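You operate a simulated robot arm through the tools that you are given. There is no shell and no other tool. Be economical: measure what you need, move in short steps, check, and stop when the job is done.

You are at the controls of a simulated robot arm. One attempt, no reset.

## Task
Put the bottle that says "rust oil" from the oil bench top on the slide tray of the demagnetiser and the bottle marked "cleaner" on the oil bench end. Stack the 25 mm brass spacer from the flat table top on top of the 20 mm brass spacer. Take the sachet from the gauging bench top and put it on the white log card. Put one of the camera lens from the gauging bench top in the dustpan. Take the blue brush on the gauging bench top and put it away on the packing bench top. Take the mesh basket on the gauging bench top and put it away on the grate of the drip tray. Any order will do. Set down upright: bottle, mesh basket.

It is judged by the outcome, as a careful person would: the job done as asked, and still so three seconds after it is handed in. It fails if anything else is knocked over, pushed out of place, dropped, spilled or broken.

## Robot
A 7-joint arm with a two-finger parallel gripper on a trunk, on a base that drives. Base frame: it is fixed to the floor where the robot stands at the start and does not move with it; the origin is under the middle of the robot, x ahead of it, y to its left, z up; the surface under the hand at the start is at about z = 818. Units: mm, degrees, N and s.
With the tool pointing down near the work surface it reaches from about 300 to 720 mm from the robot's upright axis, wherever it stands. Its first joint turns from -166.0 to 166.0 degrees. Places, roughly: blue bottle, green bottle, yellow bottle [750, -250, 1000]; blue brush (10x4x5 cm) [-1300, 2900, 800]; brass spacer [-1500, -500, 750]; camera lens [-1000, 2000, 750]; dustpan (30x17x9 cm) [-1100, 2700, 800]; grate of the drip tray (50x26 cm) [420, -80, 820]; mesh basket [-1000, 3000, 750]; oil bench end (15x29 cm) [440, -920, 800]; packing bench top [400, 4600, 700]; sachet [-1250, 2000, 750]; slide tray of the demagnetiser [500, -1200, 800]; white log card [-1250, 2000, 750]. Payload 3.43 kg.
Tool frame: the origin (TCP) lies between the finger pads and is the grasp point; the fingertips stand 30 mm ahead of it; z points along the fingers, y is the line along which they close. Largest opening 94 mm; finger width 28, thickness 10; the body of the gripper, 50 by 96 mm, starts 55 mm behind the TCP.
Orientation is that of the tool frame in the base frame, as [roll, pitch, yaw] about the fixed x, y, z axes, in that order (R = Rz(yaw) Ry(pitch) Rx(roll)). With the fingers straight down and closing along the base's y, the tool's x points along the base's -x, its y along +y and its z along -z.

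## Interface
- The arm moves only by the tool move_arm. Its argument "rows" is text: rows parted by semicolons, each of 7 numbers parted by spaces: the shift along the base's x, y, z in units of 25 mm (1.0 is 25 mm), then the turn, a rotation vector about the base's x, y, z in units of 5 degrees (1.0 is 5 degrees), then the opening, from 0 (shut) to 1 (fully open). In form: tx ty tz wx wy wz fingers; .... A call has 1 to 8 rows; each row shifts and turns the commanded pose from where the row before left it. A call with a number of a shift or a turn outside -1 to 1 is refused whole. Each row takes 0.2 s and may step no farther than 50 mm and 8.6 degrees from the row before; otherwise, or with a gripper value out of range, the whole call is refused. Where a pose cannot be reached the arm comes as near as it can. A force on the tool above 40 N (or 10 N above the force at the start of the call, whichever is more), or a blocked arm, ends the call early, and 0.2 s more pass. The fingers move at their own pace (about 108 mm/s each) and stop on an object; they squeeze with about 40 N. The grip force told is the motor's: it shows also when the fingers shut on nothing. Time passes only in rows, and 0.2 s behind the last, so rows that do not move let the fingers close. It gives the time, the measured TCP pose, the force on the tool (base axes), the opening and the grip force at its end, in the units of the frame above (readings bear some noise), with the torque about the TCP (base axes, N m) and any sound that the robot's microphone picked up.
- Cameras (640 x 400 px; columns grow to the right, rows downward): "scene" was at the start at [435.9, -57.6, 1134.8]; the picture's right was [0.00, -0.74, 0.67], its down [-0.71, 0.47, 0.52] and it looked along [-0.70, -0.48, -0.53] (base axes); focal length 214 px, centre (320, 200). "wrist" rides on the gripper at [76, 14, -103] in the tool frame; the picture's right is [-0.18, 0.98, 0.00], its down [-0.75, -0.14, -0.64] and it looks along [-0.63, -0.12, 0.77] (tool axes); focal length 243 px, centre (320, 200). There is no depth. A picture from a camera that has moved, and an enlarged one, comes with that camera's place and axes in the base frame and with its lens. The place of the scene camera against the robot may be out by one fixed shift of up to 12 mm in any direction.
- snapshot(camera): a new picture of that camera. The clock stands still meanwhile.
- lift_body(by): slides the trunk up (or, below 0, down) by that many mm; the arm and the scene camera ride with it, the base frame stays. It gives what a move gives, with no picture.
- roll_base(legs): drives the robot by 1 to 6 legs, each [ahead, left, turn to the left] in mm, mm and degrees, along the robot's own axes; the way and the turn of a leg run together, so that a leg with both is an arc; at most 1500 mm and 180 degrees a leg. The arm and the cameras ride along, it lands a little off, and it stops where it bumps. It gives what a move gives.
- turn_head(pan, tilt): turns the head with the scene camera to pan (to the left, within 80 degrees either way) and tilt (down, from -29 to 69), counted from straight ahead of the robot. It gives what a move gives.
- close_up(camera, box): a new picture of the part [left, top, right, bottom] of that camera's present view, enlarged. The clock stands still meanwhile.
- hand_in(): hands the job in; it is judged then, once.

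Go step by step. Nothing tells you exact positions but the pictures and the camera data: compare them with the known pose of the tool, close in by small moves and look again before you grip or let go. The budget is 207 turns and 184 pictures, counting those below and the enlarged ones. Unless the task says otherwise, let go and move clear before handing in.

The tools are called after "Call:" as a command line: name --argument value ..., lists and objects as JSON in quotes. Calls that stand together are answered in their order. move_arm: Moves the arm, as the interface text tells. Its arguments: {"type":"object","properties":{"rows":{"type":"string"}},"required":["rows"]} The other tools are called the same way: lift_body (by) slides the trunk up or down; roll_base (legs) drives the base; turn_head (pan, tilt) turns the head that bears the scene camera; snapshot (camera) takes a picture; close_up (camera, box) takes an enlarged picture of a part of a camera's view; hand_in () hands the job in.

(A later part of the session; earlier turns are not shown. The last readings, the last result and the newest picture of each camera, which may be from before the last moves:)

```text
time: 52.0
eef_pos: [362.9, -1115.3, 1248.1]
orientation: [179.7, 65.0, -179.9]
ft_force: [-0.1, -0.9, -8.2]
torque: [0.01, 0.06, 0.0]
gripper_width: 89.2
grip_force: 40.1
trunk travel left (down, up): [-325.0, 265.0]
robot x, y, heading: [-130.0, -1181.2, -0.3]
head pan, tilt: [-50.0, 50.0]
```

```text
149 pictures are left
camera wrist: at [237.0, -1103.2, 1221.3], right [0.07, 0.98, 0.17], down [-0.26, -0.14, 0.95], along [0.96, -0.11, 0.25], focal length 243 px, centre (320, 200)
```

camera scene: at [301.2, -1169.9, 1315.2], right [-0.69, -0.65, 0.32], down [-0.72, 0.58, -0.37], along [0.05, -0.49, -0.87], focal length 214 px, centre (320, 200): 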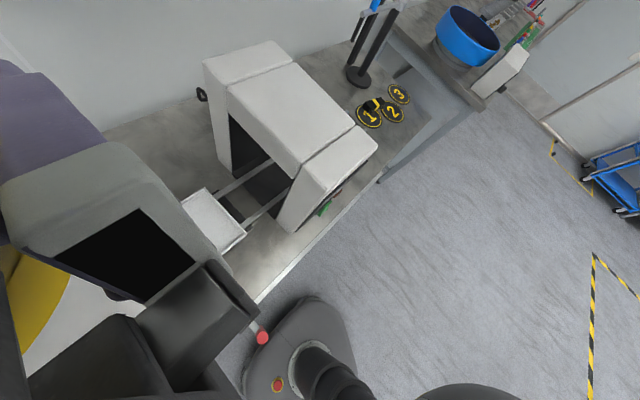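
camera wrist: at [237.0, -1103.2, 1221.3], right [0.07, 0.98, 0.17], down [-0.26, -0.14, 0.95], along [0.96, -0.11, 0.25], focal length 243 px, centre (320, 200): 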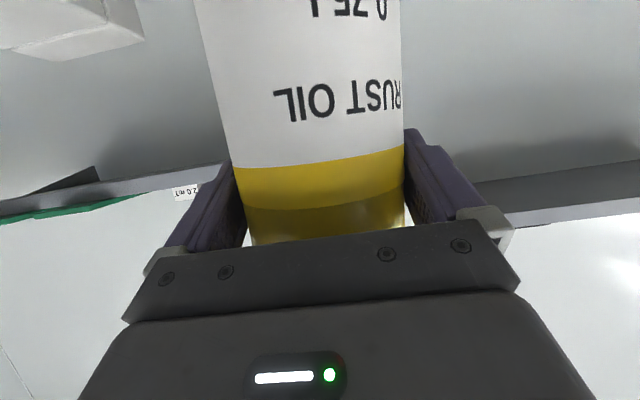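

The tray's edges agree with my estimate, centre at about (450, −1150). I move the bottle over it, lower the trunk 250 mm, and look again.

Call:
move_arm --rows "0.8 -0.35 0 0 0 0 0.5;0.8 -0.35 0 0 0 0 0.5;0.8 -0.35 0 0 0 0 0.5;0.8 -0.35 0 0 0 0 0.5"

Call:
lift_body --by -250

Call:
turn_head --pan -35 --tilt 69

Call:
snapshot --camera "scene"

Call:
snapshot --camera "wrist"

```text
time: 53.0
eef_pos: [442.9, -1153.4, 1246.9]
orientation: [179.9, 64.9, -180.0]
ft_force: [-0.5, 0.1, -8.2]
torque: [-0.04, 0.06, 0.04]
gripper_width: 89.4
grip_force: 39.7
trunk travel left (down, up): [-325.0, 265.0]
robot x, y, heading: [-126.3, -1181.7, -0.3]
head pan, tilt: [-50.0, 50.0]
```

```text
time: 55.6
eef_pos: [442.0, -1153.2, 998.8]
orientation: [179.7, 65.1, -179.9]
ft_force: [0.3, 0.1, -7.9]
torque: [-0.04, 0.09, -0.02]
gripper_width: 89.1
grip_force: 40.2
trunk travel left (down, up): [-75.0, 515.0]
robot x, y, heading: [-130.5, -1182.3, -0.2]
head pan, tilt: [-50.0, 50.0]
```

```text
time: 56.4
eef_pos: [443.5, -1153.5, 996.6]
orientation: [179.7, 65.0, -179.9]
ft_force: [-0.5, 0.4, -7.9]
torque: [-0.03, 0.05, -0.02]
gripper_width: 89.3
grip_force: 39.9
trunk travel left (down, up): [-75.0, 515.0]
robot x, y, heading: [-129.2, -1182.8, -0.3]
head pan, tilt: [-35.0, 68.8]
```

```text
148 pictures are left
camera scene: at [367.7, -1180.0, 1046.1], right [-0.52, -0.82, 0.24], down [-0.85, 0.53, -0.01], along [-0.12, -0.21, -0.97], focal length 214 px, centre (320, 200)
```

scene: 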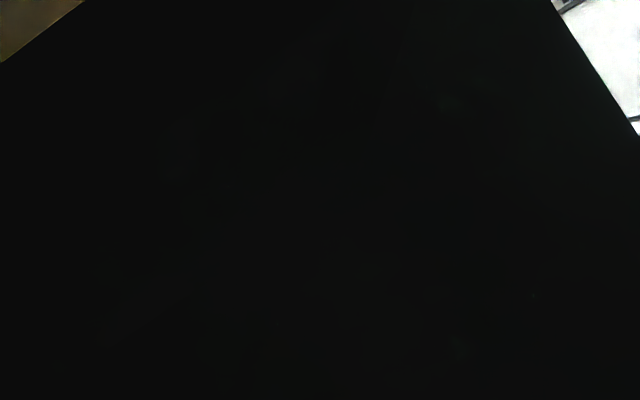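

```text
147 pictures are left
camera wrist: at [316.3, -1140.1, 970.5], right [0.07, 0.98, 0.17], down [-0.26, -0.14, 0.95], along [0.96, -0.11, 0.25], focal length 243 px, centre (320, 200)
```

wrist: 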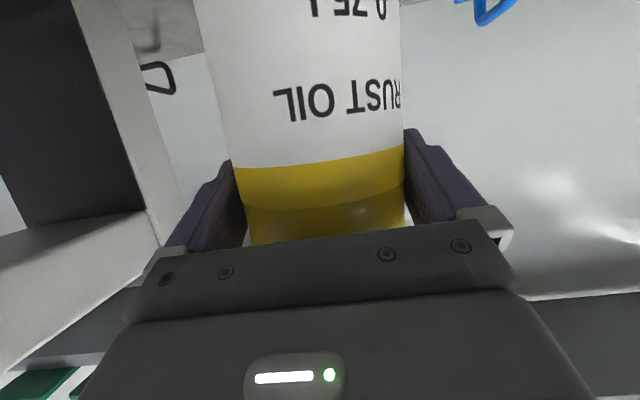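

That view is blocked by the hand, so I try another head angle.

Call:
turn_head --pan -60 --tilt 45

Call:
snapshot --camera "scene"

Call:
turn_head --pan 70 --tilt 50

Call:
snapshot --camera "scene"

```text
time: 57.3
eef_pos: [441.3, -1152.3, 997.0]
orientation: [179.7, 65.0, -179.9]
ft_force: [-0.2, 0.4, -8.0]
torque: [-0.03, 0.05, 0.0]
gripper_width: 89.2
grip_force: 39.9
trunk travel left (down, up): [-75.0, 515.0]
robot x, y, heading: [-130.2, -1185.1, -0.3]
head pan, tilt: [-60.0, 45.0]
```

```text
146 pictures are left
camera scene: at [375.4, -1218.2, 1074.3], right [-0.78, -0.51, 0.36], down [-0.62, 0.61, -0.49], along [0.03, -0.61, -0.79], focal length 214 px, centre (320, 200)
```

scene: 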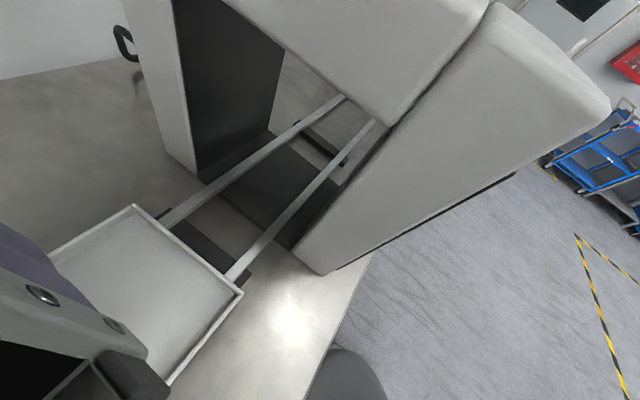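

```text
time: 59.4
eef_pos: [441.5, -1152.8, 997.5]
orientation: [179.7, 65.1, -179.8]
ft_force: [0.3, 0.6, -8.6]
torque: [-0.02, 0.01, 0.01]
gripper_width: 89.2
grip_force: 40.3
trunk travel left (down, up): [-75.0, 515.0]
robot x, y, heading: [-124.6, -1179.1, -0.3]
head pan, tilt: [70.0, 50.0]
```

```text
145 pictures are left
camera scene: at [358.7, -1075.6, 1074.4], right [0.85, -0.34, -0.4], down [-0.51, -0.72, -0.47], along [-0.13, 0.6, -0.79], focal length 214 px, centre (320, 200)
```

scene: 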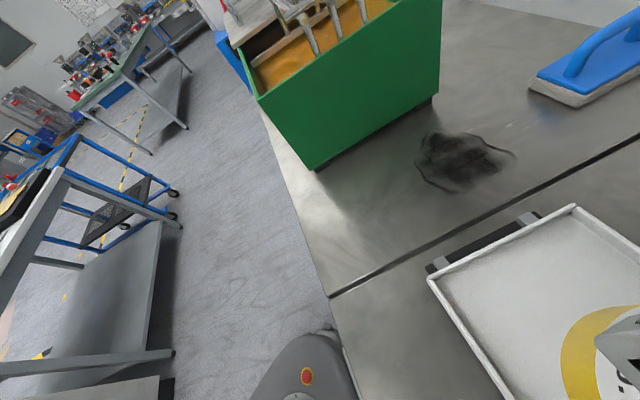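

The tray spans x 386–530 and y −1252 to −1041, and the bottle is well over it. I lower it carefully.

Call:
move_arm --rows "0.3 0.15 -0.5 0 0 0 0.5;0 0 -0.7 0 0 0 0.5;0 0 -0.7 0 0 0 0.5;0 0 -0.3 0 0 0 0.5"

Call:
move_arm --rows "0 0 -0.16 0 0 0 0.5;0 0 -0.16 0 0 0 0.5"

```text
time: 60.4
eef_pos: [448.9, -1148.6, 947.4]
orientation: [179.7, 65.9, -179.9]
ft_force: [-2.2, 0.9, 36.6]
torque: [0.14, -0.24, 0.62]
gripper_width: 89.5
grip_force: 40.5
trunk travel left (down, up): [-75.0, 515.0]
robot x, y, heading: [-127.8, -1183.1, -0.6]
head pan, tilt: [70.0, 50.0]
```

```text
time: 61.0
eef_pos: [446.1, -1148.7, 936.3]
orientation: [179.6, 65.3, -180.0]
ft_force: [4.7, -1.5, 35.9]
torque: [0.02, -0.13, 0.33]
gripper_width: 89.4
grip_force: 40.0
trunk travel left (down, up): [-75.0, 515.0]
robot x, y, heading: [-128.9, -1181.2, -0.3]
head pan, tilt: [70.0, 50.0]
```

Contact came earlier than expected; the tray is about 840 high. I ease up slightly and check.

Call:
move_arm --rows "0 0 0.06 0 0 0 0.5;0 0 0.06 0 0 0 0.5"

Call:
snapshot --camera "wrist"

Call:
snapshot --camera "scene"

```text
time: 61.6
eef_pos: [447.2, -1149.2, 935.8]
orientation: [179.7, 64.9, 180.0]
ft_force: [2.5, -1.5, 10.1]
torque: [0.26, -0.88, -0.17]
gripper_width: 89.1
grip_force: 40.3
trunk travel left (down, up): [-75.0, 515.0]
robot x, y, heading: [-127.8, -1186.6, -0.3]
head pan, tilt: [70.0, 50.0]
```

```text
144 pictures are left
camera wrist: at [321.2, -1136.2, 910.0], right [0.07, 0.98, 0.17], down [-0.26, -0.14, 0.95], along [0.96, -0.11, 0.25], focal length 243 px, centre (320, 200)
```

wrist: 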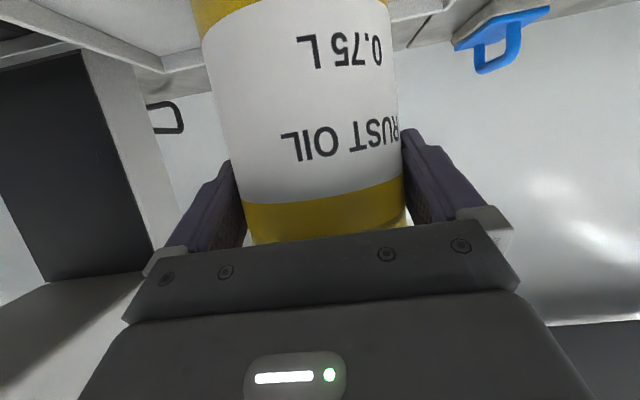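

```text
143 pictures are left
camera scene: at [363.9, -1071.7, 1013.7], right [0.85, -0.34, -0.4], down [-0.51, -0.72, -0.47], along [-0.13, 0.61, -0.79], focal length 214 px, centre (320, 200)
```

scene: 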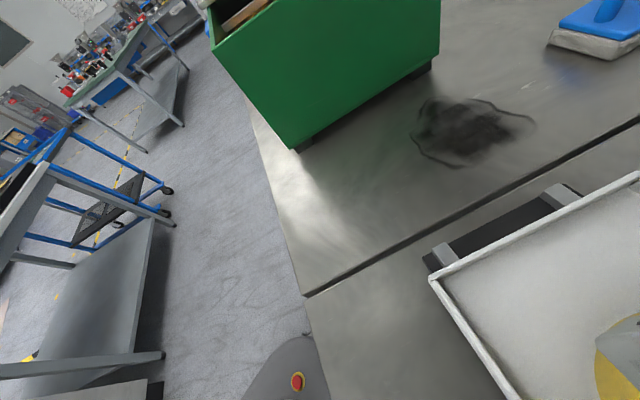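

The bottle stands in the tray, so I open the fingers.

Call:
move_arm --rows "0 0 0 0 0 0 0.95;0 0 0 0 0 0 1;0 0 0 0 0 0 1"

Call:
snapshot --camera "wrist"

```text
time: 62.4
eef_pos: [447.7, -1147.6, 937.4]
orientation: [179.7, 65.0, -179.9]
ft_force: [-0.5, -0.1, 0.1]
torque: [-0.02, 0.0, -0.01]
gripper_width: 94.0
grip_force: 0.0
trunk travel left (down, up): [-75.0, 515.0]
robot x, y, heading: [-126.3, -1181.5, -0.3]
head pan, tilt: [70.0, 50.0]
```

```text
142 pictures are left
camera wrist: at [322.3, -1135.8, 910.7], right [0.07, 0.98, 0.17], down [-0.26, -0.14, 0.95], along [0.96, -0.11, 0.25], focal length 243 px, centre (320, 200)
```

wrist: 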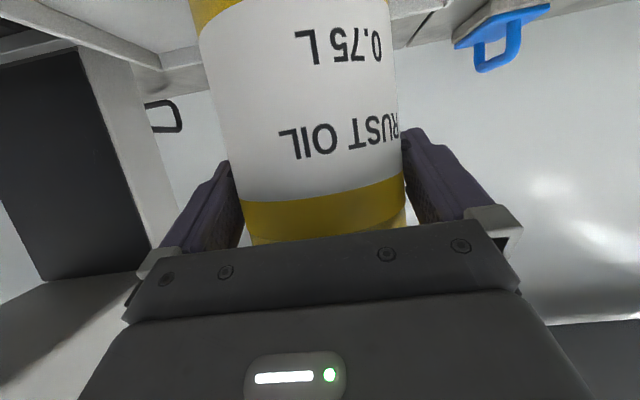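

Released. I back straight out along the tool axis.

Call:
move_arm --rows "-0.36 0 0.17 0 0 0 1;-0.72 0 0.34 0 0 0 1;-0.72 0 0.34 0 0 0 1;-0.72 0 0.34 0 0 0 1;-0.72 0 0.34 0 0 0 1;-0.72 0 0.34 0 0 0 1"

Call:
turn_head --pan 0 --tilt 0

Call:
snapshot --camera "scene"

```text
time: 63.8
eef_pos: [359.3, -1145.3, 984.6]
orientation: [179.7, 64.9, 180.0]
ft_force: [-0.3, 0.3, 0.0]
torque: [0.0, -0.02, -0.03]
gripper_width: 94.2
grip_force: 0.0
out of reach, approached as far as the arm can: row 6
trunk travel left (down, up): [-75.0, 515.0]
robot x, y, heading: [-125.3, -1181.1, -0.6]
head pan, tilt: [70.0, 50.0]
```

```text
time: 65.2
eef_pos: [360.0, -1146.1, 983.7]
orientation: [179.7, 65.0, -180.0]
ft_force: [0.1, -0.6, -0.5]
torque: [0.0, 0.0, -0.03]
gripper_width: 94.2
grip_force: 0.2
trunk travel left (down, up): [-75.0, 515.0]
robot x, y, heading: [-127.7, -1183.6, -0.5]
head pan, tilt: [0.0, 0.0]
```

```text
141 pictures are left
camera scene: at [367.4, -1140.6, 1105.4], right [0.01, -1.0, 0.0], down [-0.42, 0.0, -0.91], along [0.91, 0.01, -0.42], focal length 214 px, centre (320, 200)
```

scene: 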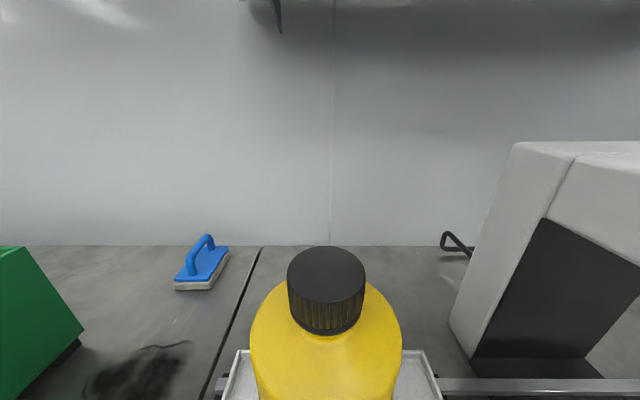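

The rust oil stands upright on the tray. Now back for the cleaner: raise the trunk, drive back and left to in front of it.

Call:
lift_body --by 200

Call:
roll_base --legs '[[-130, 0, 0], [0, 1100, 0], [200, 0, 0]]'

Call:
snapshot --camera "scene"

```text
time: 67.4
eef_pos: [359.9, -1145.7, 1185.1]
orientation: [179.7, 65.1, -179.9]
ft_force: [-0.1, 1.0, -0.4]
torque: [-0.01, 0.0, 0.03]
gripper_width: 93.7
grip_force: 0.0
trunk travel left (down, up): [-275.0, 315.0]
robot x, y, heading: [-128.7, -1183.3, -0.2]
head pan, tilt: [0.0, 0.0]
```

```text
time: 75.1
eef_pos: [437.5, -69.3, 1184.8]
orientation: [179.6, 65.0, 178.7]
ft_force: [0.6, -1.4, -0.1]
torque: [0.03, 0.0, 0.0]
gripper_width: 94.3
grip_force: 0.0
trunk travel left (down, up): [-275.0, 315.0]
robot x, y, heading: [-51.4, -93.5, -1.4]
head pan, tilt: [0.0, 0.0]
```

```text
140 pictures are left
camera scene: at [445.3, -63.8, 1305.1], right [-0.02, -1.0, 0.0], down [-0.42, 0.01, -0.91], along [0.91, -0.01, -0.42], focal length 214 px, centre (320, 200)
```

scene: 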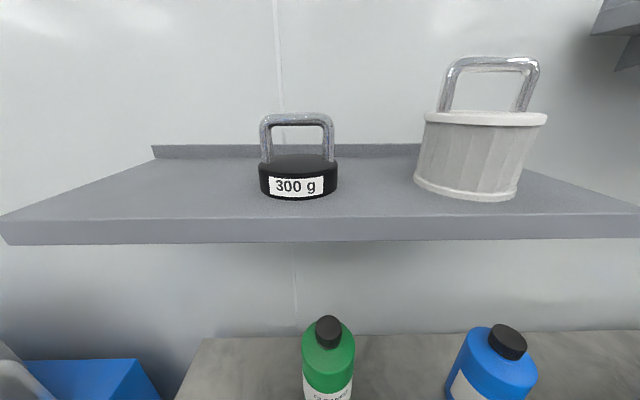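

The shelf front is at about x 590, z 1200. I lower the trunk and move the hand forward, under the shelf level, toward the green bottle.

Call:
lift_body --by -165

Call:
move_arm --rows "0.8 -0.1 -0.2 0 0 0.2 1;0.8 -0.1 -0.2 0 0 0 1;0.8 -0.1 -0.5 0 0 0 1;0.8 0 -0.7 0 0 0 1;0.8 0 -0.7 0 0 0 1;0.4 0 -0.4 0 0 0 1"

Call:
snapshot --camera "wrist"

Call:
snapshot --camera "scene"

```text
time: 77.0
eef_pos: [436.9, -68.5, 1020.7]
orientation: [179.7, 64.9, 178.8]
ft_force: [-1.1, 0.4, 0.5]
torque: [-0.01, 0.0, 0.01]
gripper_width: 94.2
grip_force: 0.1
trunk travel left (down, up): [-110.0, 480.0]
robot x, y, heading: [-50.3, -96.2, -1.4]
head pan, tilt: [0.0, 0.0]
```

```text
time: 77.8
eef_pos: [497.6, -78.5, 1001.4]
orientation: [179.6, 65.7, 179.4]
ft_force: [-3.6, -6.0, 17.0]
torque: [0.18, 2.45, 0.86]
gripper_width: 93.8
grip_force: 0.1
trunk travel left (down, up): [-110.0, 480.0]
robot x, y, heading: [-52.9, -97.4, -1.4]
head pan, tilt: [0.0, 0.0]
stopped in row 4: the force on the tool passed its limit at 64 N (the readings are from after the stop); the commanded pose is now the measured one
```

```text
139 pictures are left
camera wrist: at [372.6, -64.1, 973.8], right [0.08, 0.98, 0.17], down [-0.28, -0.14, 0.95], along [0.96, -0.12, 0.26], focal length 243 px, centre (320, 200)
```

wrist: 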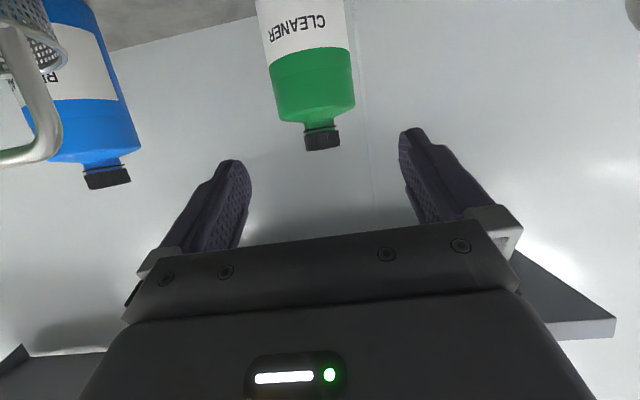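

```text
138 pictures are left
camera scene: at [504.2, -72.8, 1122.7], right [0.0, -1.0, 0.0], down [-0.41, 0.0, -0.91], along [0.91, 0.0, -0.41], focal length 214 px, centre (320, 200)
```

scene: 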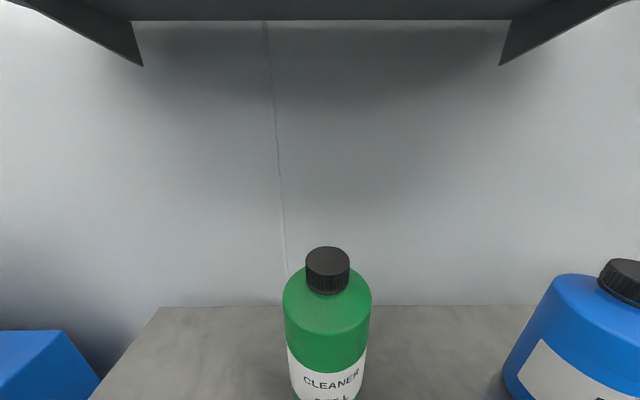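

The underside of the hand touched a front basket's handle. I go straight up and look at the baskets.

Call:
move_arm --rows "0 0 0.6 0 0 0 1;0 0 0.8 0 0 0 1;0 0 0.8 0 0 0 1"

Call:
turn_head --pan 25 --tilt 69

Call:
snapshot --camera "scene"

Call:
turn_head --pan -60 --tilt 60

Call:
snapshot --camera "scene"

```text
time: 78.6
eef_pos: [500.1, -78.1, 1053.1]
orientation: [179.6, 65.5, 179.6]
ft_force: [-0.9, 0.4, 0.9]
torque: [-0.03, -0.01, -0.03]
gripper_width: 93.9
grip_force: 0.1
trunk travel left (down, up): [-110.0, 480.0]
robot x, y, heading: [-53.7, -92.4, -1.8]
head pan, tilt: [0.0, 0.0]
```

```text
time: 80.0
eef_pos: [500.3, -79.2, 1052.5]
orientation: [179.7, 65.5, 179.7]
ft_force: [0.2, -0.2, 0.1]
torque: [0.01, -0.01, -0.01]
gripper_width: 93.9
grip_force: 0.0
trunk travel left (down, up): [-110.0, 480.0]
robot x, y, heading: [-49.5, -94.5, -1.5]
head pan, tilt: [25.0, 68.8]
```

```text
137 pictures are left
camera scene: at [429.6, -48.4, 1099.8], right [0.38, -0.91, -0.18], down [-0.92, -0.39, 0.02], along [-0.09, 0.16, -0.98], focal length 214 px, centre (320, 200)
```

scene: 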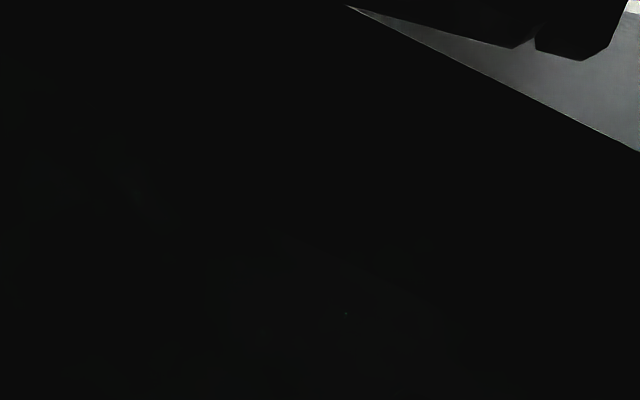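

```text
time: 81.6
eef_pos: [501.0, -77.7, 1054.0]
orientation: [179.6, 65.5, 179.6]
ft_force: [-1.2, -0.5, 0.9]
torque: [0.01, 0.0, -0.01]
gripper_width: 94.0
grip_force: 0.2
trunk travel left (down, up): [-110.0, 480.0]
robot x, y, heading: [-49.7, -94.0, -1.5]
head pan, tilt: [-60.0, 60.0]
```

```text
136 pictures are left
camera scene: at [417.6, -129.8, 1115.3], right [-0.79, -0.5, 0.36], down [-0.6, 0.75, -0.27], along [-0.13, -0.43, -0.89], focal length 214 px, centre (320, 200)
```

scene: 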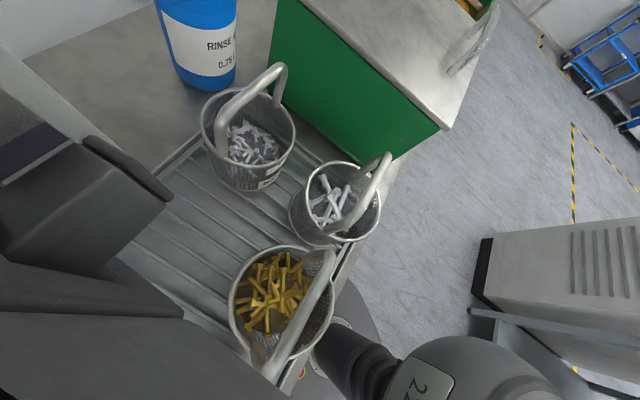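

The right-hand baskets stand upright. I check the left ones from the other side.

Call:
turn_head --pan 60 --tilt 60

Call:
snapshot --camera "scene"

```text
time: 83.6
eef_pos: [501.6, -77.4, 1052.9]
orientation: [179.6, 65.5, 179.7]
ft_force: [0.8, -0.2, -0.6]
torque: [0.01, -0.01, -0.01]
gripper_width: 94.1
grip_force: 0.1
trunk travel left (down, up): [-110.0, 480.0]
robot x, y, heading: [-49.5, -97.9, -1.4]
head pan, tilt: [60.0, 60.0]
```

```text
135 pictures are left
camera scene: at [417.7, -14.4, 1115.6], right [0.79, -0.5, -0.36], down [-0.6, -0.75, -0.28], along [-0.13, 0.44, -0.89], focal length 214 px, centre (320, 200)
```

scene: 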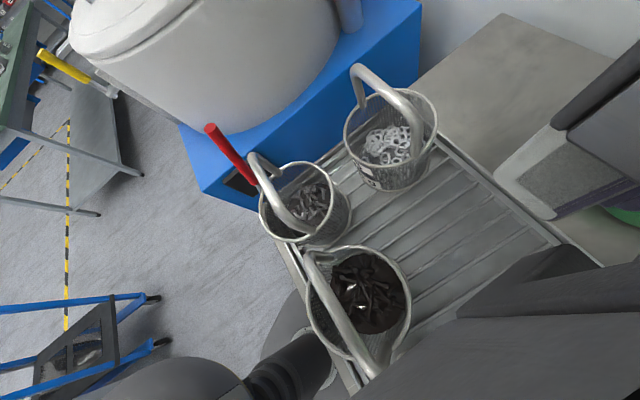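

All baskets are upright and in place. The cleaner is at about (660, −84); I go forward staying high, then down in front of it.

Call:
turn_head --pan 80 --tilt 0

Call:
move_arm --rows "0.9 -0.1 0 0 0 0 1;0.9 -0.1 0 0 0 0 1;0.8 0 -0.5 0 0 0 1;0 0 -0.9 0 0 0 1;0 0 -0.9 0 0 0 1;0 0 -0.9 0 0 0 1;0 0 -0.8 0 0 0 1"

Call:
snapshot --camera "wrist"

```text
time: 84.9
eef_pos: [500.4, -76.8, 1052.9]
orientation: [179.7, 65.5, 179.6]
ft_force: [0.5, -0.1, 0.4]
torque: [0.0, -0.02, 0.01]
gripper_width: 93.9
grip_force: 0.0
trunk travel left (down, up): [-110.0, 480.0]
robot x, y, heading: [-48.5, -93.4, -1.6]
head pan, tilt: [80.0, 0.0]
```

```text
time: 86.5
eef_pos: [563.0, -80.9, 955.0]
orientation: [179.6, 65.6, 179.6]
ft_force: [0.3, 0.8, -0.1]
torque: [0.03, -0.01, 0.01]
gripper_width: 93.9
grip_force: 0.0
trunk travel left (down, up): [-110.0, 480.0]
robot x, y, heading: [-53.0, -96.8, -1.8]
head pan, tilt: [80.0, 0.0]
```

```text
134 pictures are left
camera wrist: at [436.6, -67.2, 927.8], right [0.08, 0.98, 0.17], down [-0.27, -0.14, 0.95], along [0.96, -0.12, 0.26], focal length 243 px, centre (320, 200)
```

wrist: 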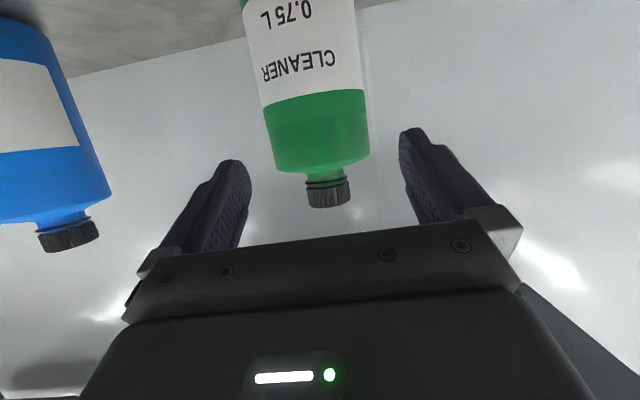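

Centred within 4 mm. I correct that and advance 89 mm along the tool axis.

Call:
move_arm --rows "0 -0.16 0 0 0 0 1;0.712 -0.005 -0.34 0 0 0 1;0.712 -0.005 -0.34 0 0 0 1;0.712 -0.005 -0.34 0 0 0 1;0.712 -0.005 -0.34 0 0 0 1;0.712 -0.005 -0.34 0 0 0 1"

Call:
snapshot --camera "wrist"

```text
time: 87.9
eef_pos: [652.6, -83.7, 911.0]
orientation: [179.6, 65.5, 179.6]
ft_force: [-0.2, 0.4, 0.2]
torque: [0.0, -0.02, -0.02]
gripper_width: 94.1
grip_force: 0.1
trunk travel left (down, up): [-110.0, 480.0]
robot x, y, heading: [-54.8, -91.9, -1.4]
head pan, tilt: [80.0, 0.0]
```

```text
133 pictures are left
camera wrist: at [527.4, -70.5, 884.7], right [0.08, 0.98, 0.17], down [-0.27, -0.14, 0.95], along [0.96, -0.12, 0.26], focal length 243 px, centre (320, 200)
```

wrist: 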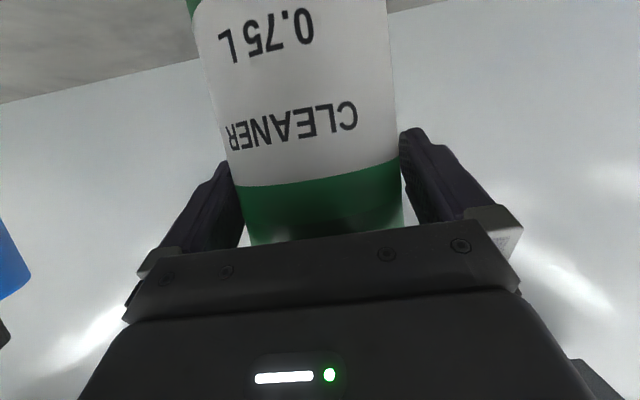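

Well seated. I close, lift, and draw back high over the baskets.

Call:
move_arm --rows "0 0 0 0 0 0 0.5;0 0 0 0 0 0 0.5;0 0 0 0 0 0 0.5;0 0 0.4 0 0 0 0.5;0 0 0.6 0 0 0 0.5;0 0 0.6 0 0 0 0.5"

Call:
move_arm --rows "-0.6 0 0.7 0 0 0 0.5;-0.8 0 0.8 0 0 0 0.5;-0.8 0 0.9 0 0 0 0.5;-0.6 0 1 0 0 0 0.5;-0.3 0 1 0 0 0 0.5;-0.3 0 1 0 0 0 0.5"

Call:
snapshot --camera "wrist"

```text
time: 89.3
eef_pos: [651.2, -85.0, 950.9]
orientation: [179.6, 65.3, 179.6]
ft_force: [0.1, -0.5, -8.4]
torque: [0.0, 0.05, 0.02]
gripper_width: 88.5
grip_force: 39.7
trunk travel left (down, up): [-110.0, 480.0]
robot x, y, heading: [-47.7, -95.8, -1.9]
head pan, tilt: [80.0, 0.0]
```

```text
time: 90.7
eef_pos: [570.2, -83.2, 1084.6]
orientation: [179.6, 65.4, 179.5]
ft_force: [0.0, 0.6, -7.8]
torque: [0.04, 0.06, 0.02]
gripper_width: 88.9
grip_force: 39.9
trunk travel left (down, up): [-110.0, 480.0]
robot x, y, heading: [-49.1, -90.6, -1.7]
head pan, tilt: [80.0, 0.0]
```

```text
132 pictures are left
camera wrist: at [444.8, -69.8, 1058.1], right [0.08, 0.98, 0.17], down [-0.27, -0.14, 0.95], along [0.96, -0.12, 0.25], focal length 243 px, centre (320, 200)
```

wrist: 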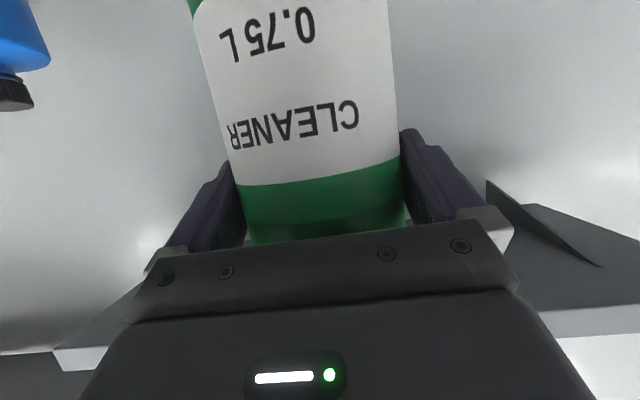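

Good grip. I retract the hand, raise the trunk, and drive to the bench end.

Call:
move_arm --rows "-0.9 0 0.2 0 0 0 0.5;-0.9 0 0.2 0 0 0 0.5;-0.9 0 0.2 0 0 0 0.5"

Call:
lift_body --by 150

Call:
roll_base --legs '[[-170, 0, 1.5], [0, -815, 0], [110, 0, 0]]'

Call:
turn_head --pan -60 --tilt 50

Call:
snapshot --camera "scene"

Call:
turn_head --pan 60 --tilt 50

Call:
snapshot --camera "scene"

```text
time: 91.5
eef_pos: [501.7, -86.5, 1101.2]
orientation: [179.6, 65.5, 179.6]
ft_force: [1.3, 0.0, -7.8]
torque: [0.03, 0.08, -0.03]
gripper_width: 88.8
grip_force: 40.0
trunk travel left (down, up): [-110.0, 480.0]
robot x, y, heading: [-50.3, -92.3, -1.6]
head pan, tilt: [80.0, 0.0]
```

```text
time: 93.3
eef_pos: [502.7, -86.0, 1250.4]
orientation: [179.6, 65.4, 179.6]
ft_force: [-0.1, 0.0, -8.6]
torque: [0.0, 0.05, -0.01]
gripper_width: 88.7
grip_force: 40.5
trunk travel left (down, up): [-260.0, 330.0]
robot x, y, heading: [-50.5, -94.7, -1.9]
head pan, tilt: [80.0, 0.0]
```

```text
time: 99.5
eef_pos: [433.6, -892.1, 1250.8]
orientation: [179.7, 65.3, -179.7]
ft_force: [-0.3, 1.1, -8.3]
torque: [0.0, 0.04, -0.02]
gripper_width: 88.8
grip_force: 40.4
trunk travel left (down, up): [-260.0, 330.0]
robot x, y, heading: [-118.5, -905.5, -0.7]
head pan, tilt: [80.0, 0.0]
```

```text
time: 101.7
eef_pos: [432.5, -892.4, 1250.3]
orientation: [179.6, 65.3, -179.8]
ft_force: [0.1, -0.1, -9.1]
torque: [-0.05, 0.07, 0.04]
gripper_width: 88.9
grip_force: 40.2
trunk travel left (down, up): [-260.0, 330.0]
robot x, y, heading: [-123.7, -906.6, -1.0]
head pan, tilt: [-60.0, 50.0]
```

```text
131 pictures are left
camera scene: at [360.9, -954.0, 1322.1], right [-0.78, -0.51, 0.36], down [-0.62, 0.66, -0.42], along [-0.02, -0.55, -0.83], focal length 214 px, centre (320, 200)
```

scene: 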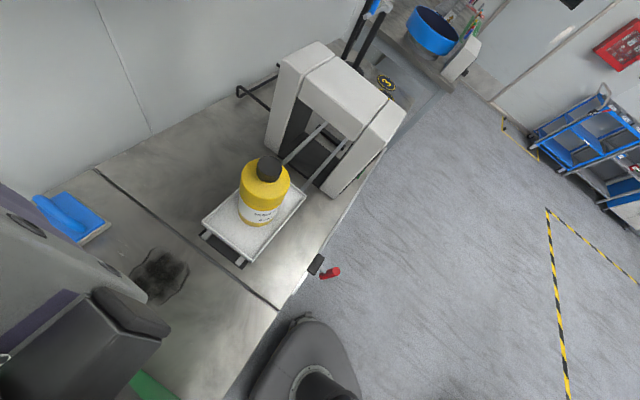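

```text
time: 103.7
eef_pos: [432.5, -892.3, 1250.8]
orientation: [179.7, 65.4, -179.8]
ft_force: [0.6, -0.9, -8.3]
torque: [-0.03, 0.09, -0.03]
gripper_width: 88.8
grip_force: 39.9
trunk travel left (down, up): [-260.0, 330.0]
robot x, y, heading: [-120.7, -904.8, -0.9]
head pan, tilt: [60.0, 50.0]
```

```text
130 pictures are left
camera scene: at [359.7, -820.7, 1322.5], right [0.79, -0.49, -0.36], down [-0.61, -0.67, -0.43], along [-0.03, 0.56, -0.83], focal length 214 px, centre (320, 200)
```

scene: 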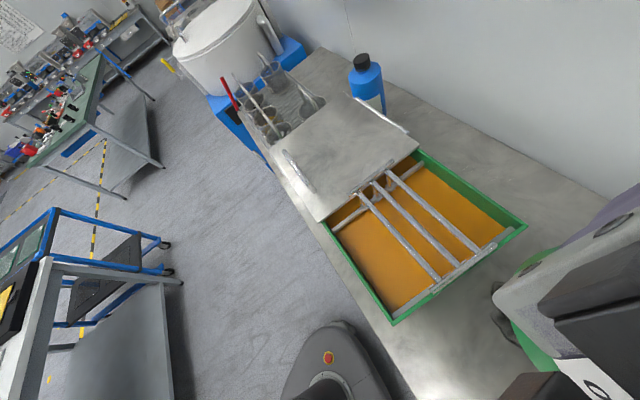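

The rust oil stands well on the slide tray. The bench end is free at x 320–430; there is a dark puddle at x 446–555, which I will avoid, so I aim for (370, −910).

Call:
roll_base --legs '[[-66, -16, 0.8]]'

Call:
lift_body --by -250

Call:
turn_head --pan 75 --tilt 50

Call:
snapshot --camera "scene"

Call:
turn_head --pan -70 --tilt 55

Call:
snapshot --camera "scene"

```text
time: 104.7
eef_pos: [367.5, -899.3, 1251.7]
orientation: [179.6, 65.5, -178.9]
ft_force: [-0.1, 0.6, -7.4]
torque: [-0.03, 0.08, 0.02]
gripper_width: 88.8
grip_force: 39.2
trunk travel left (down, up): [-260.0, 330.0]
robot x, y, heading: [-185.5, -920.1, -0.1]
head pan, tilt: [60.0, 50.0]
```

```text
time: 107.3
eef_pos: [367.1, -897.6, 1001.1]
orientation: [179.6, 65.4, -179.0]
ft_force: [1.0, 0.5, -7.7]
torque: [-0.01, 0.07, -0.01]
gripper_width: 88.5
grip_force: 40.1
trunk travel left (down, up): [-10.0, 580.0]
robot x, y, heading: [-183.9, -924.9, 0.1]
head pan, tilt: [60.0, 50.0]
```

```text
time: 108.0
eef_pos: [367.5, -898.1, 1001.0]
orientation: [179.6, 65.5, -178.9]
ft_force: [0.8, -0.2, -7.2]
torque: [-0.03, 0.08, -0.01]
gripper_width: 88.7
grip_force: 39.8
trunk travel left (down, up): [-10.0, 580.0]
robot x, y, heading: [-183.8, -922.0, 0.0]
head pan, tilt: [75.0, 50.0]
```

```text
129 pictures are left
camera scene: at [277.0, -820.6, 1080.2], right [0.88, -0.24, -0.4], down [-0.43, -0.75, -0.5], along [-0.18, 0.62, -0.76], focal length 214 px, centre (320, 200)
```

scene: 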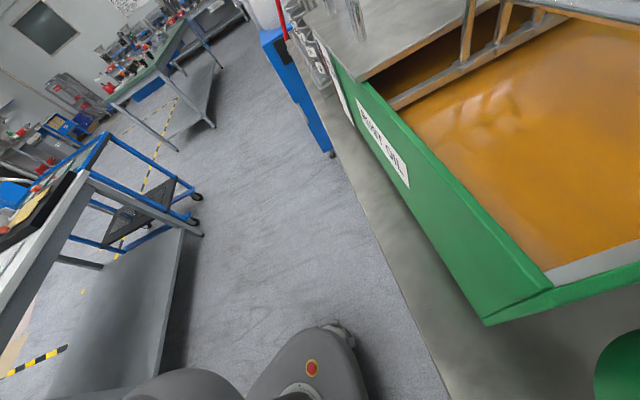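

```text
time: 110.3
eef_pos: [367.9, -898.6, 1000.4]
orientation: [179.5, 65.4, -178.9]
ft_force: [0.3, 0.6, -8.7]
torque: [-0.03, 0.04, -0.01]
gripper_width: 88.6
grip_force: 39.3
trunk travel left (down, up): [-10.0, 580.0]
robot x, y, heading: [-190.1, -926.6, -0.1]
head pan, tilt: [-70.0, 55.0]
```

```text
128 pictures are left
camera scene: at [282.2, -962.6, 1072.0], right [-0.85, -0.37, 0.39], down [-0.51, 0.76, -0.4], along [-0.15, -0.54, -0.83], focal length 214 px, centre (320, 200)
```

scene: 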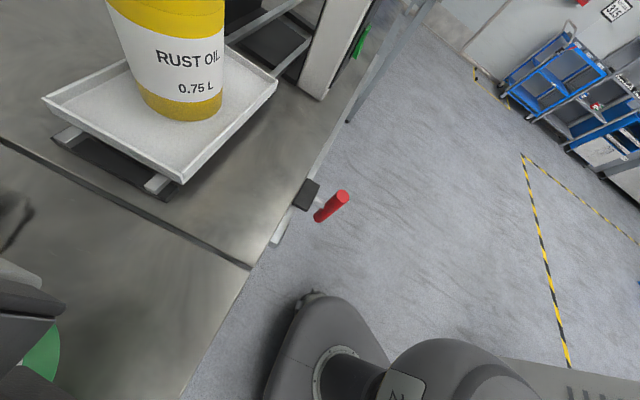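

Clear of the washer and the puddle. I shift 12 mm right and lower to contact (expected near TCP z 911).

Call:
move_arm --rows "0.1 -0.45 -0.6 0 0 0 0.5;0 0 -0.9 0 0 0 0.5;0 0 -0.9 0 0 0 0.5;0 0 -0.8 0 0 0 0.5"

Call:
move_arm --rows "0 0 -0.12 0 0 0 0.5;0 0 -0.12 0 0 0 0.5"

```text
time: 111.3
eef_pos: [371.9, -909.4, 922.4]
orientation: [179.5, 65.4, -178.8]
ft_force: [-0.4, -0.2, -7.4]
torque: [-0.06, 0.06, 0.0]
gripper_width: 88.8
grip_force: 39.6
trunk travel left (down, up): [-10.0, 580.0]
robot x, y, heading: [-189.3, -920.7, 0.1]
head pan, tilt: [-70.0, 55.0]
```

```text
time: 111.9
eef_pos: [370.9, -907.0, 918.8]
orientation: [179.7, 66.0, -178.6]
ft_force: [-0.5, 6.2, 22.0]
torque: [-0.29, -0.37, 0.07]
gripper_width: 89.0
grip_force: 39.9
trunk travel left (down, up): [-10.0, 580.0]
robot x, y, heading: [-188.2, -920.6, 0.2]
head pan, tilt: [-70.0, 55.0]
```

Contact. I ease up slightly, open, and back out.

Call:
move_arm --rows "0 0 0.05 0 0 0 0.5;0 0 0 0 0 0 0.95;0 0 0 0 0 0 1;0 0 0 0 0 0 1"

Call:
snapshot --camera "wrist"

```text
time: 112.9
eef_pos: [370.2, -911.1, 916.4]
orientation: [179.7, 65.4, -178.8]
ft_force: [0.0, -0.7, 0.5]
torque: [-0.02, -0.01, 0.03]
gripper_width: 93.8
grip_force: 0.0
trunk travel left (down, up): [-10.0, 580.0]
robot x, y, heading: [-184.7, -922.6, -0.1]
head pan, tilt: [-70.0, 55.0]
```

```text
127 pictures are left
camera wrist: at [244.6, -900.0, 888.8], right [0.05, 0.98, 0.17], down [-0.27, -0.15, 0.95], along [0.96, -0.09, 0.25], focal length 243 px, centre (320, 200)
```

wrist: 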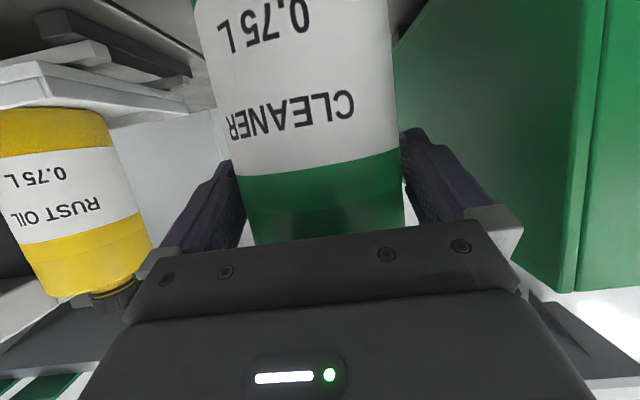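

Released. I back straight out with the arm, then with the base, and check.

Call:
move_arm --rows "-0.5 -0.01 0.2 0 0 0 1;-0.7 -0.01 0.3 0 0 0 1;-0.7 -0.01 0.3 0 0 0 1"

Call:
roll_base --legs '[[-250, 0, 0]]'

Call:
turn_head --pan 0 --tilt 0

Call:
snapshot --camera "scene"

```text
time: 113.7
eef_pos: [322.1, -910.0, 935.6]
orientation: [179.6, 65.4, -178.8]
ft_force: [-0.2, 0.2, 0.1]
torque: [-0.02, 0.04, 0.01]
gripper_width: 93.9
grip_force: 0.0
trunk travel left (down, up): [-10.0, 580.0]
robot x, y, heading: [-186.1, -920.5, 0.3]
head pan, tilt: [-70.0, 55.0]
```

```text
time: 115.6
eef_pos: [65.3, -909.0, 935.0]
orientation: [179.6, 65.4, -178.8]
ft_force: [-0.2, 0.1, -1.2]
torque: [-0.01, 0.01, 0.0]
gripper_width: 94.2
grip_force: 0.0
trunk travel left (down, up): [-10.0, 580.0]
robot x, y, heading: [-442.1, -919.7, 0.1]
head pan, tilt: [-70.0, 55.0]
```

```text
time: 117.0
eef_pos: [64.6, -910.0, 934.6]
orientation: [179.6, 65.4, -178.8]
ft_force: [-0.2, 0.3, 0.3]
torque: [0.0, 0.0, -0.01]
gripper_width: 93.7
grip_force: 0.1
trunk travel left (down, up): [-10.0, 580.0]
robot x, y, heading: [-442.9, -919.5, 0.0]
head pan, tilt: [0.0, 0.0]
```

```text
126 pictures are left
camera scene: at [72.1, -904.7, 1056.3], right [0.03, -1.0, 0.0], down [-0.42, -0.01, -0.91], along [0.91, 0.03, -0.42], focal length 214 px, centre (320, 200)
```

scene: 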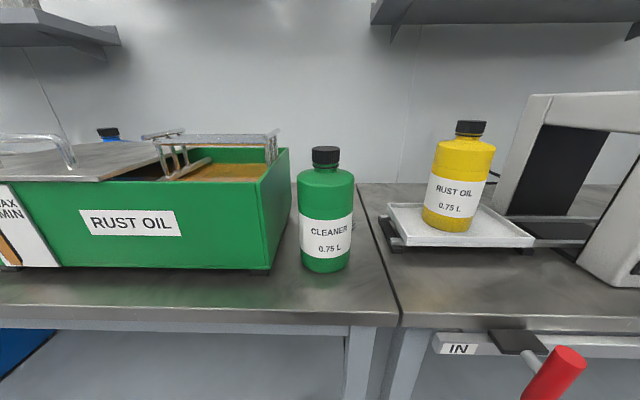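

Both bottles are placed upright. Next the brass spacers: I raise the trunk and turn left in steps, looking for a clear path.

Call:
lift_body --by 300

Call:
roll_base --legs '[[0, 0, 90]]'

Call:
snapshot --camera "scene"

Call:
turn_head --pan 70 --tilt 10

Call:
snapshot --camera "scene"

```text
time: 120.0
eef_pos: [65.0, -910.3, 1234.6]
orientation: [179.5, 65.4, -178.9]
ft_force: [-0.2, -0.2, -0.3]
torque: [-0.01, 0.0, 0.0]
gripper_width: 94.0
grip_force: 0.0
trunk travel left (down, up): [-310.0, 280.0]
robot x, y, heading: [-440.0, -923.6, 0.3]
head pan, tilt: [0.0, 0.0]
```

```text
time: 124.2
eef_pos: [-448.3, -413.7, 1235.7]
orientation: [179.6, 65.4, -89.6]
ft_force: [0.3, 1.2, 0.0]
torque: [-0.01, 0.04, -0.01]
gripper_width: 94.0
grip_force: 0.1
trunk travel left (down, up): [-310.0, 280.0]
robot x, y, heading: [-441.8, -922.2, 89.4]
head pan, tilt: [0.0, 0.0]
```

```text
125 pictures are left
camera scene: at [-450.4, -398.7, 1356.4], right [1.0, 0.02, 0.0], down [0.0, -0.42, -0.91], along [-0.02, 0.91, -0.42], focal length 214 px, centre (320, 200)
```

scene: 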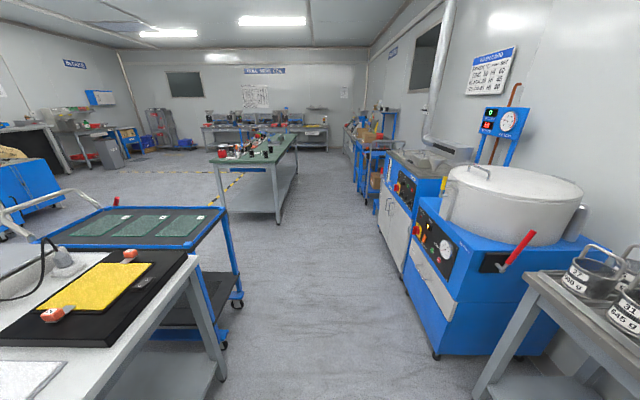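

```text
time: 125.6
eef_pos: [-448.6, -412.5, 1235.0]
orientation: [179.6, 65.4, -89.6]
ft_force: [-0.8, -0.1, -0.6]
torque: [-0.03, -0.01, 0.0]
gripper_width: 93.7
grip_force: 0.1
trunk travel left (down, up): [-310.0, 280.0]
robot x, y, heading: [-445.7, -922.4, 89.4]
head pan, tilt: [70.0, 10.0]
```

```text
124 pictures are left
camera scene: at [-536.8, -459.6, 1366.3], right [0.33, 0.86, -0.39], down [0.17, -0.46, -0.87], along [-0.93, 0.22, -0.3], focal length 214 px, centre (320, 200)
```

scene: 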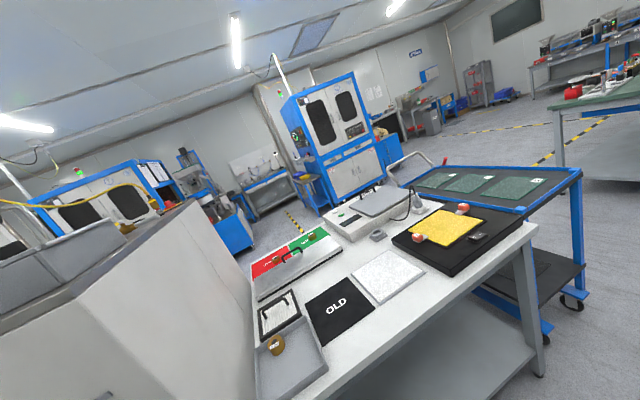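

I see the flat table to the left with a brass piece on it. I zoom in.

Call:
close_up --camera "scene" --box '[240, 180, 560, 400]'

Call:
close_up --camera "scene" --box '[250, 280, 400, 380]'

```text
1.82 times, centred on (400, 290) of scene
camera zoom: at [-536.8, -459.6, 1366.3], right [0.33, 0.86, -0.39], down [0.17, -0.46, -0.87], along [-0.93, 0.22, -0.3], focal length 390 px, centre (174, 36)
```

zoom: 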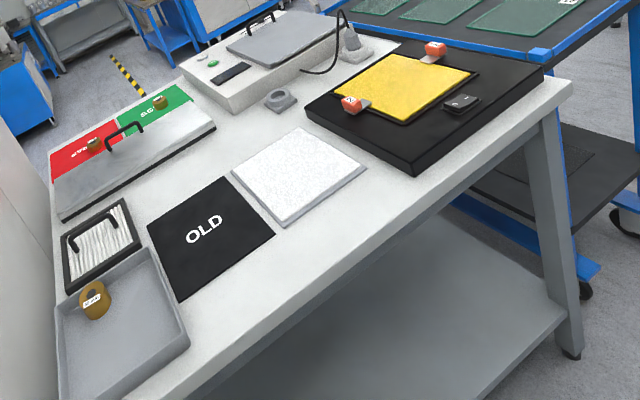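

```text
4.00 times, centred on (325, 330) of scene
camera zoom: at [-536.8, -459.6, 1366.3], right [0.33, 0.86, -0.39], down [0.17, -0.46, -0.87], along [-0.93, 0.22, -0.3], focal length 858 px, centre (300, -320)
```

zoom: 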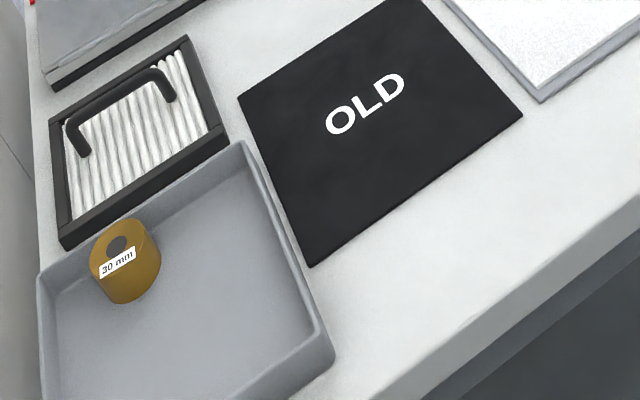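

The tray's spacer reads 30 mm; two others are on the red and green pads. I zoom in on those.

Call:
close_up --camera "scene" --box '[275, 220, 345, 264]'

Call:
turn_head --pan 80 --tilt -29

Call:
snapshot --camera "scene"

Call:
turn_head --pan 80 --tilt 50

Call:
snapshot --camera "scene"

```text
9.09 times, centred on (310, 242) of scene
camera zoom: at [-536.8, -459.6, 1366.3], right [0.33, 0.86, -0.39], down [0.17, -0.46, -0.87], along [-0.93, 0.22, -0.3], focal length 1950 px, centre (411, -182)
```

zoom: 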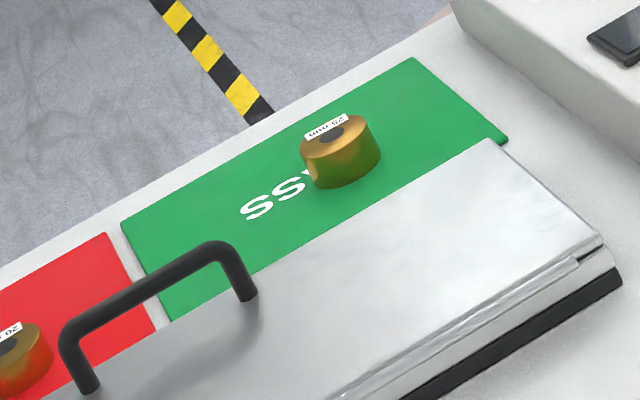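

```text
time: 126.7
eef_pos: [-448.5, -413.7, 1235.5]
orientation: [179.6, 65.4, -89.5]
ft_force: [-0.4, 0.8, -0.5]
torque: [-0.01, 0.0, 0.03]
gripper_width: 94.1
grip_force: 0.1
trunk travel left (down, up): [-310.0, 280.0]
robot x, y, heading: [-444.5, -920.1, 89.2]
head pan, tilt: [80.0, -28.6]
```

```text
120 pictures are left
camera scene: at [-515.4, -454.3, 1425.6], right [0.16, 0.9, -0.41], down [-0.47, -0.3, -0.83], along [-0.87, 0.32, 0.37], focal length 214 px, centre (320, 200)
```

scene: 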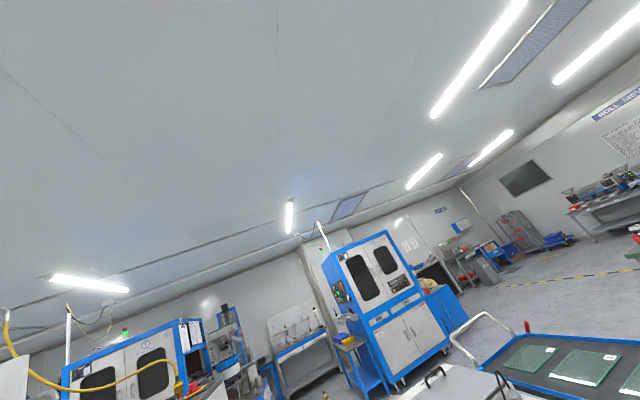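

```text
time: 128.2
eef_pos: [-447.2, -413.2, 1235.4]
orientation: [179.6, 65.4, -89.5]
ft_force: [0.5, 0.9, 0.4]
torque: [-0.02, 0.02, 0.01]
gripper_width: 93.8
grip_force: 0.1
trunk travel left (down, up): [-310.0, 280.0]
robot x, y, heading: [-446.2, -920.7, 89.4]
head pan, tilt: [80.0, 50.0]
```

```text
119 pictures are left
camera scene: at [-524.8, -501.9, 1317.7], right [0.16, 0.9, -0.41], down [0.76, -0.38, -0.53], along [-0.63, -0.23, -0.74], focal length 214 px, centre (320, 200)
```

scene: 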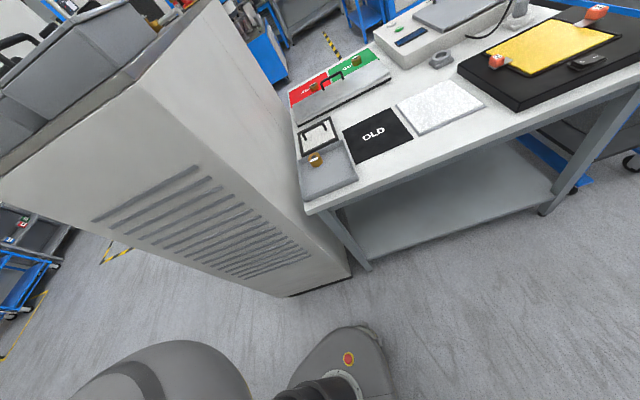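

25 mm is on the green pad and 20 mm on the red pad, both near the table's far (−x) side. I will drive round the grey cabinet on its −y side, in stages.

Call:
roll_base --legs '[[-850, 0, 0]]'

Call:
turn_head --pan 80 --tilt 15

Call:
snapshot --camera "scene"

```text
time: 132.7
eef_pos: [-456.8, -1256.1, 1236.3]
orientation: [179.6, 65.5, -89.3]
ft_force: [-0.1, 0.4, -0.2]
torque: [0.02, 0.04, -0.01]
gripper_width: 94.1
grip_force: 0.1
trunk travel left (down, up): [-310.0, 280.0]
robot x, y, heading: [-449.8, -1765.3, 89.5]
head pan, tilt: [80.0, 50.0]
```

```text
time: 133.7
eef_pos: [-456.7, -1256.5, 1235.2]
orientation: [179.6, 65.4, -89.4]
ft_force: [0.6, 1.2, -0.6]
torque: [-0.02, -0.01, 0.0]
gripper_width: 94.0
grip_force: 0.1
trunk travel left (down, up): [-310.0, 280.0]
robot x, y, heading: [-450.1, -1764.8, 89.7]
head pan, tilt: [80.0, 15.0]
```

```text
118 pictures are left
camera scene: at [-549.4, -1320.1, 1365.3], right [0.16, 0.9, -0.41], down [0.26, -0.44, -0.86], along [-0.95, 0.03, -0.3], focal length 214 px, centre (320, 200)
```

scene: 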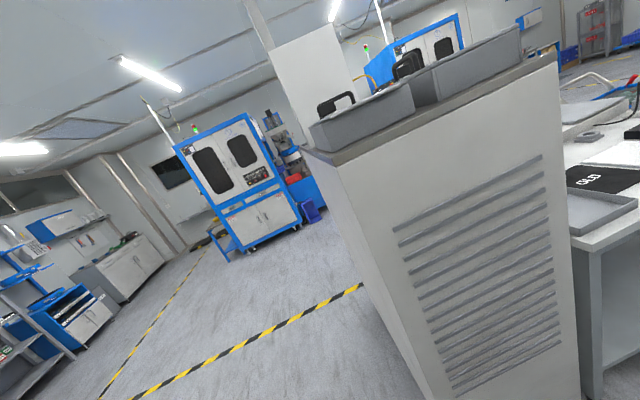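

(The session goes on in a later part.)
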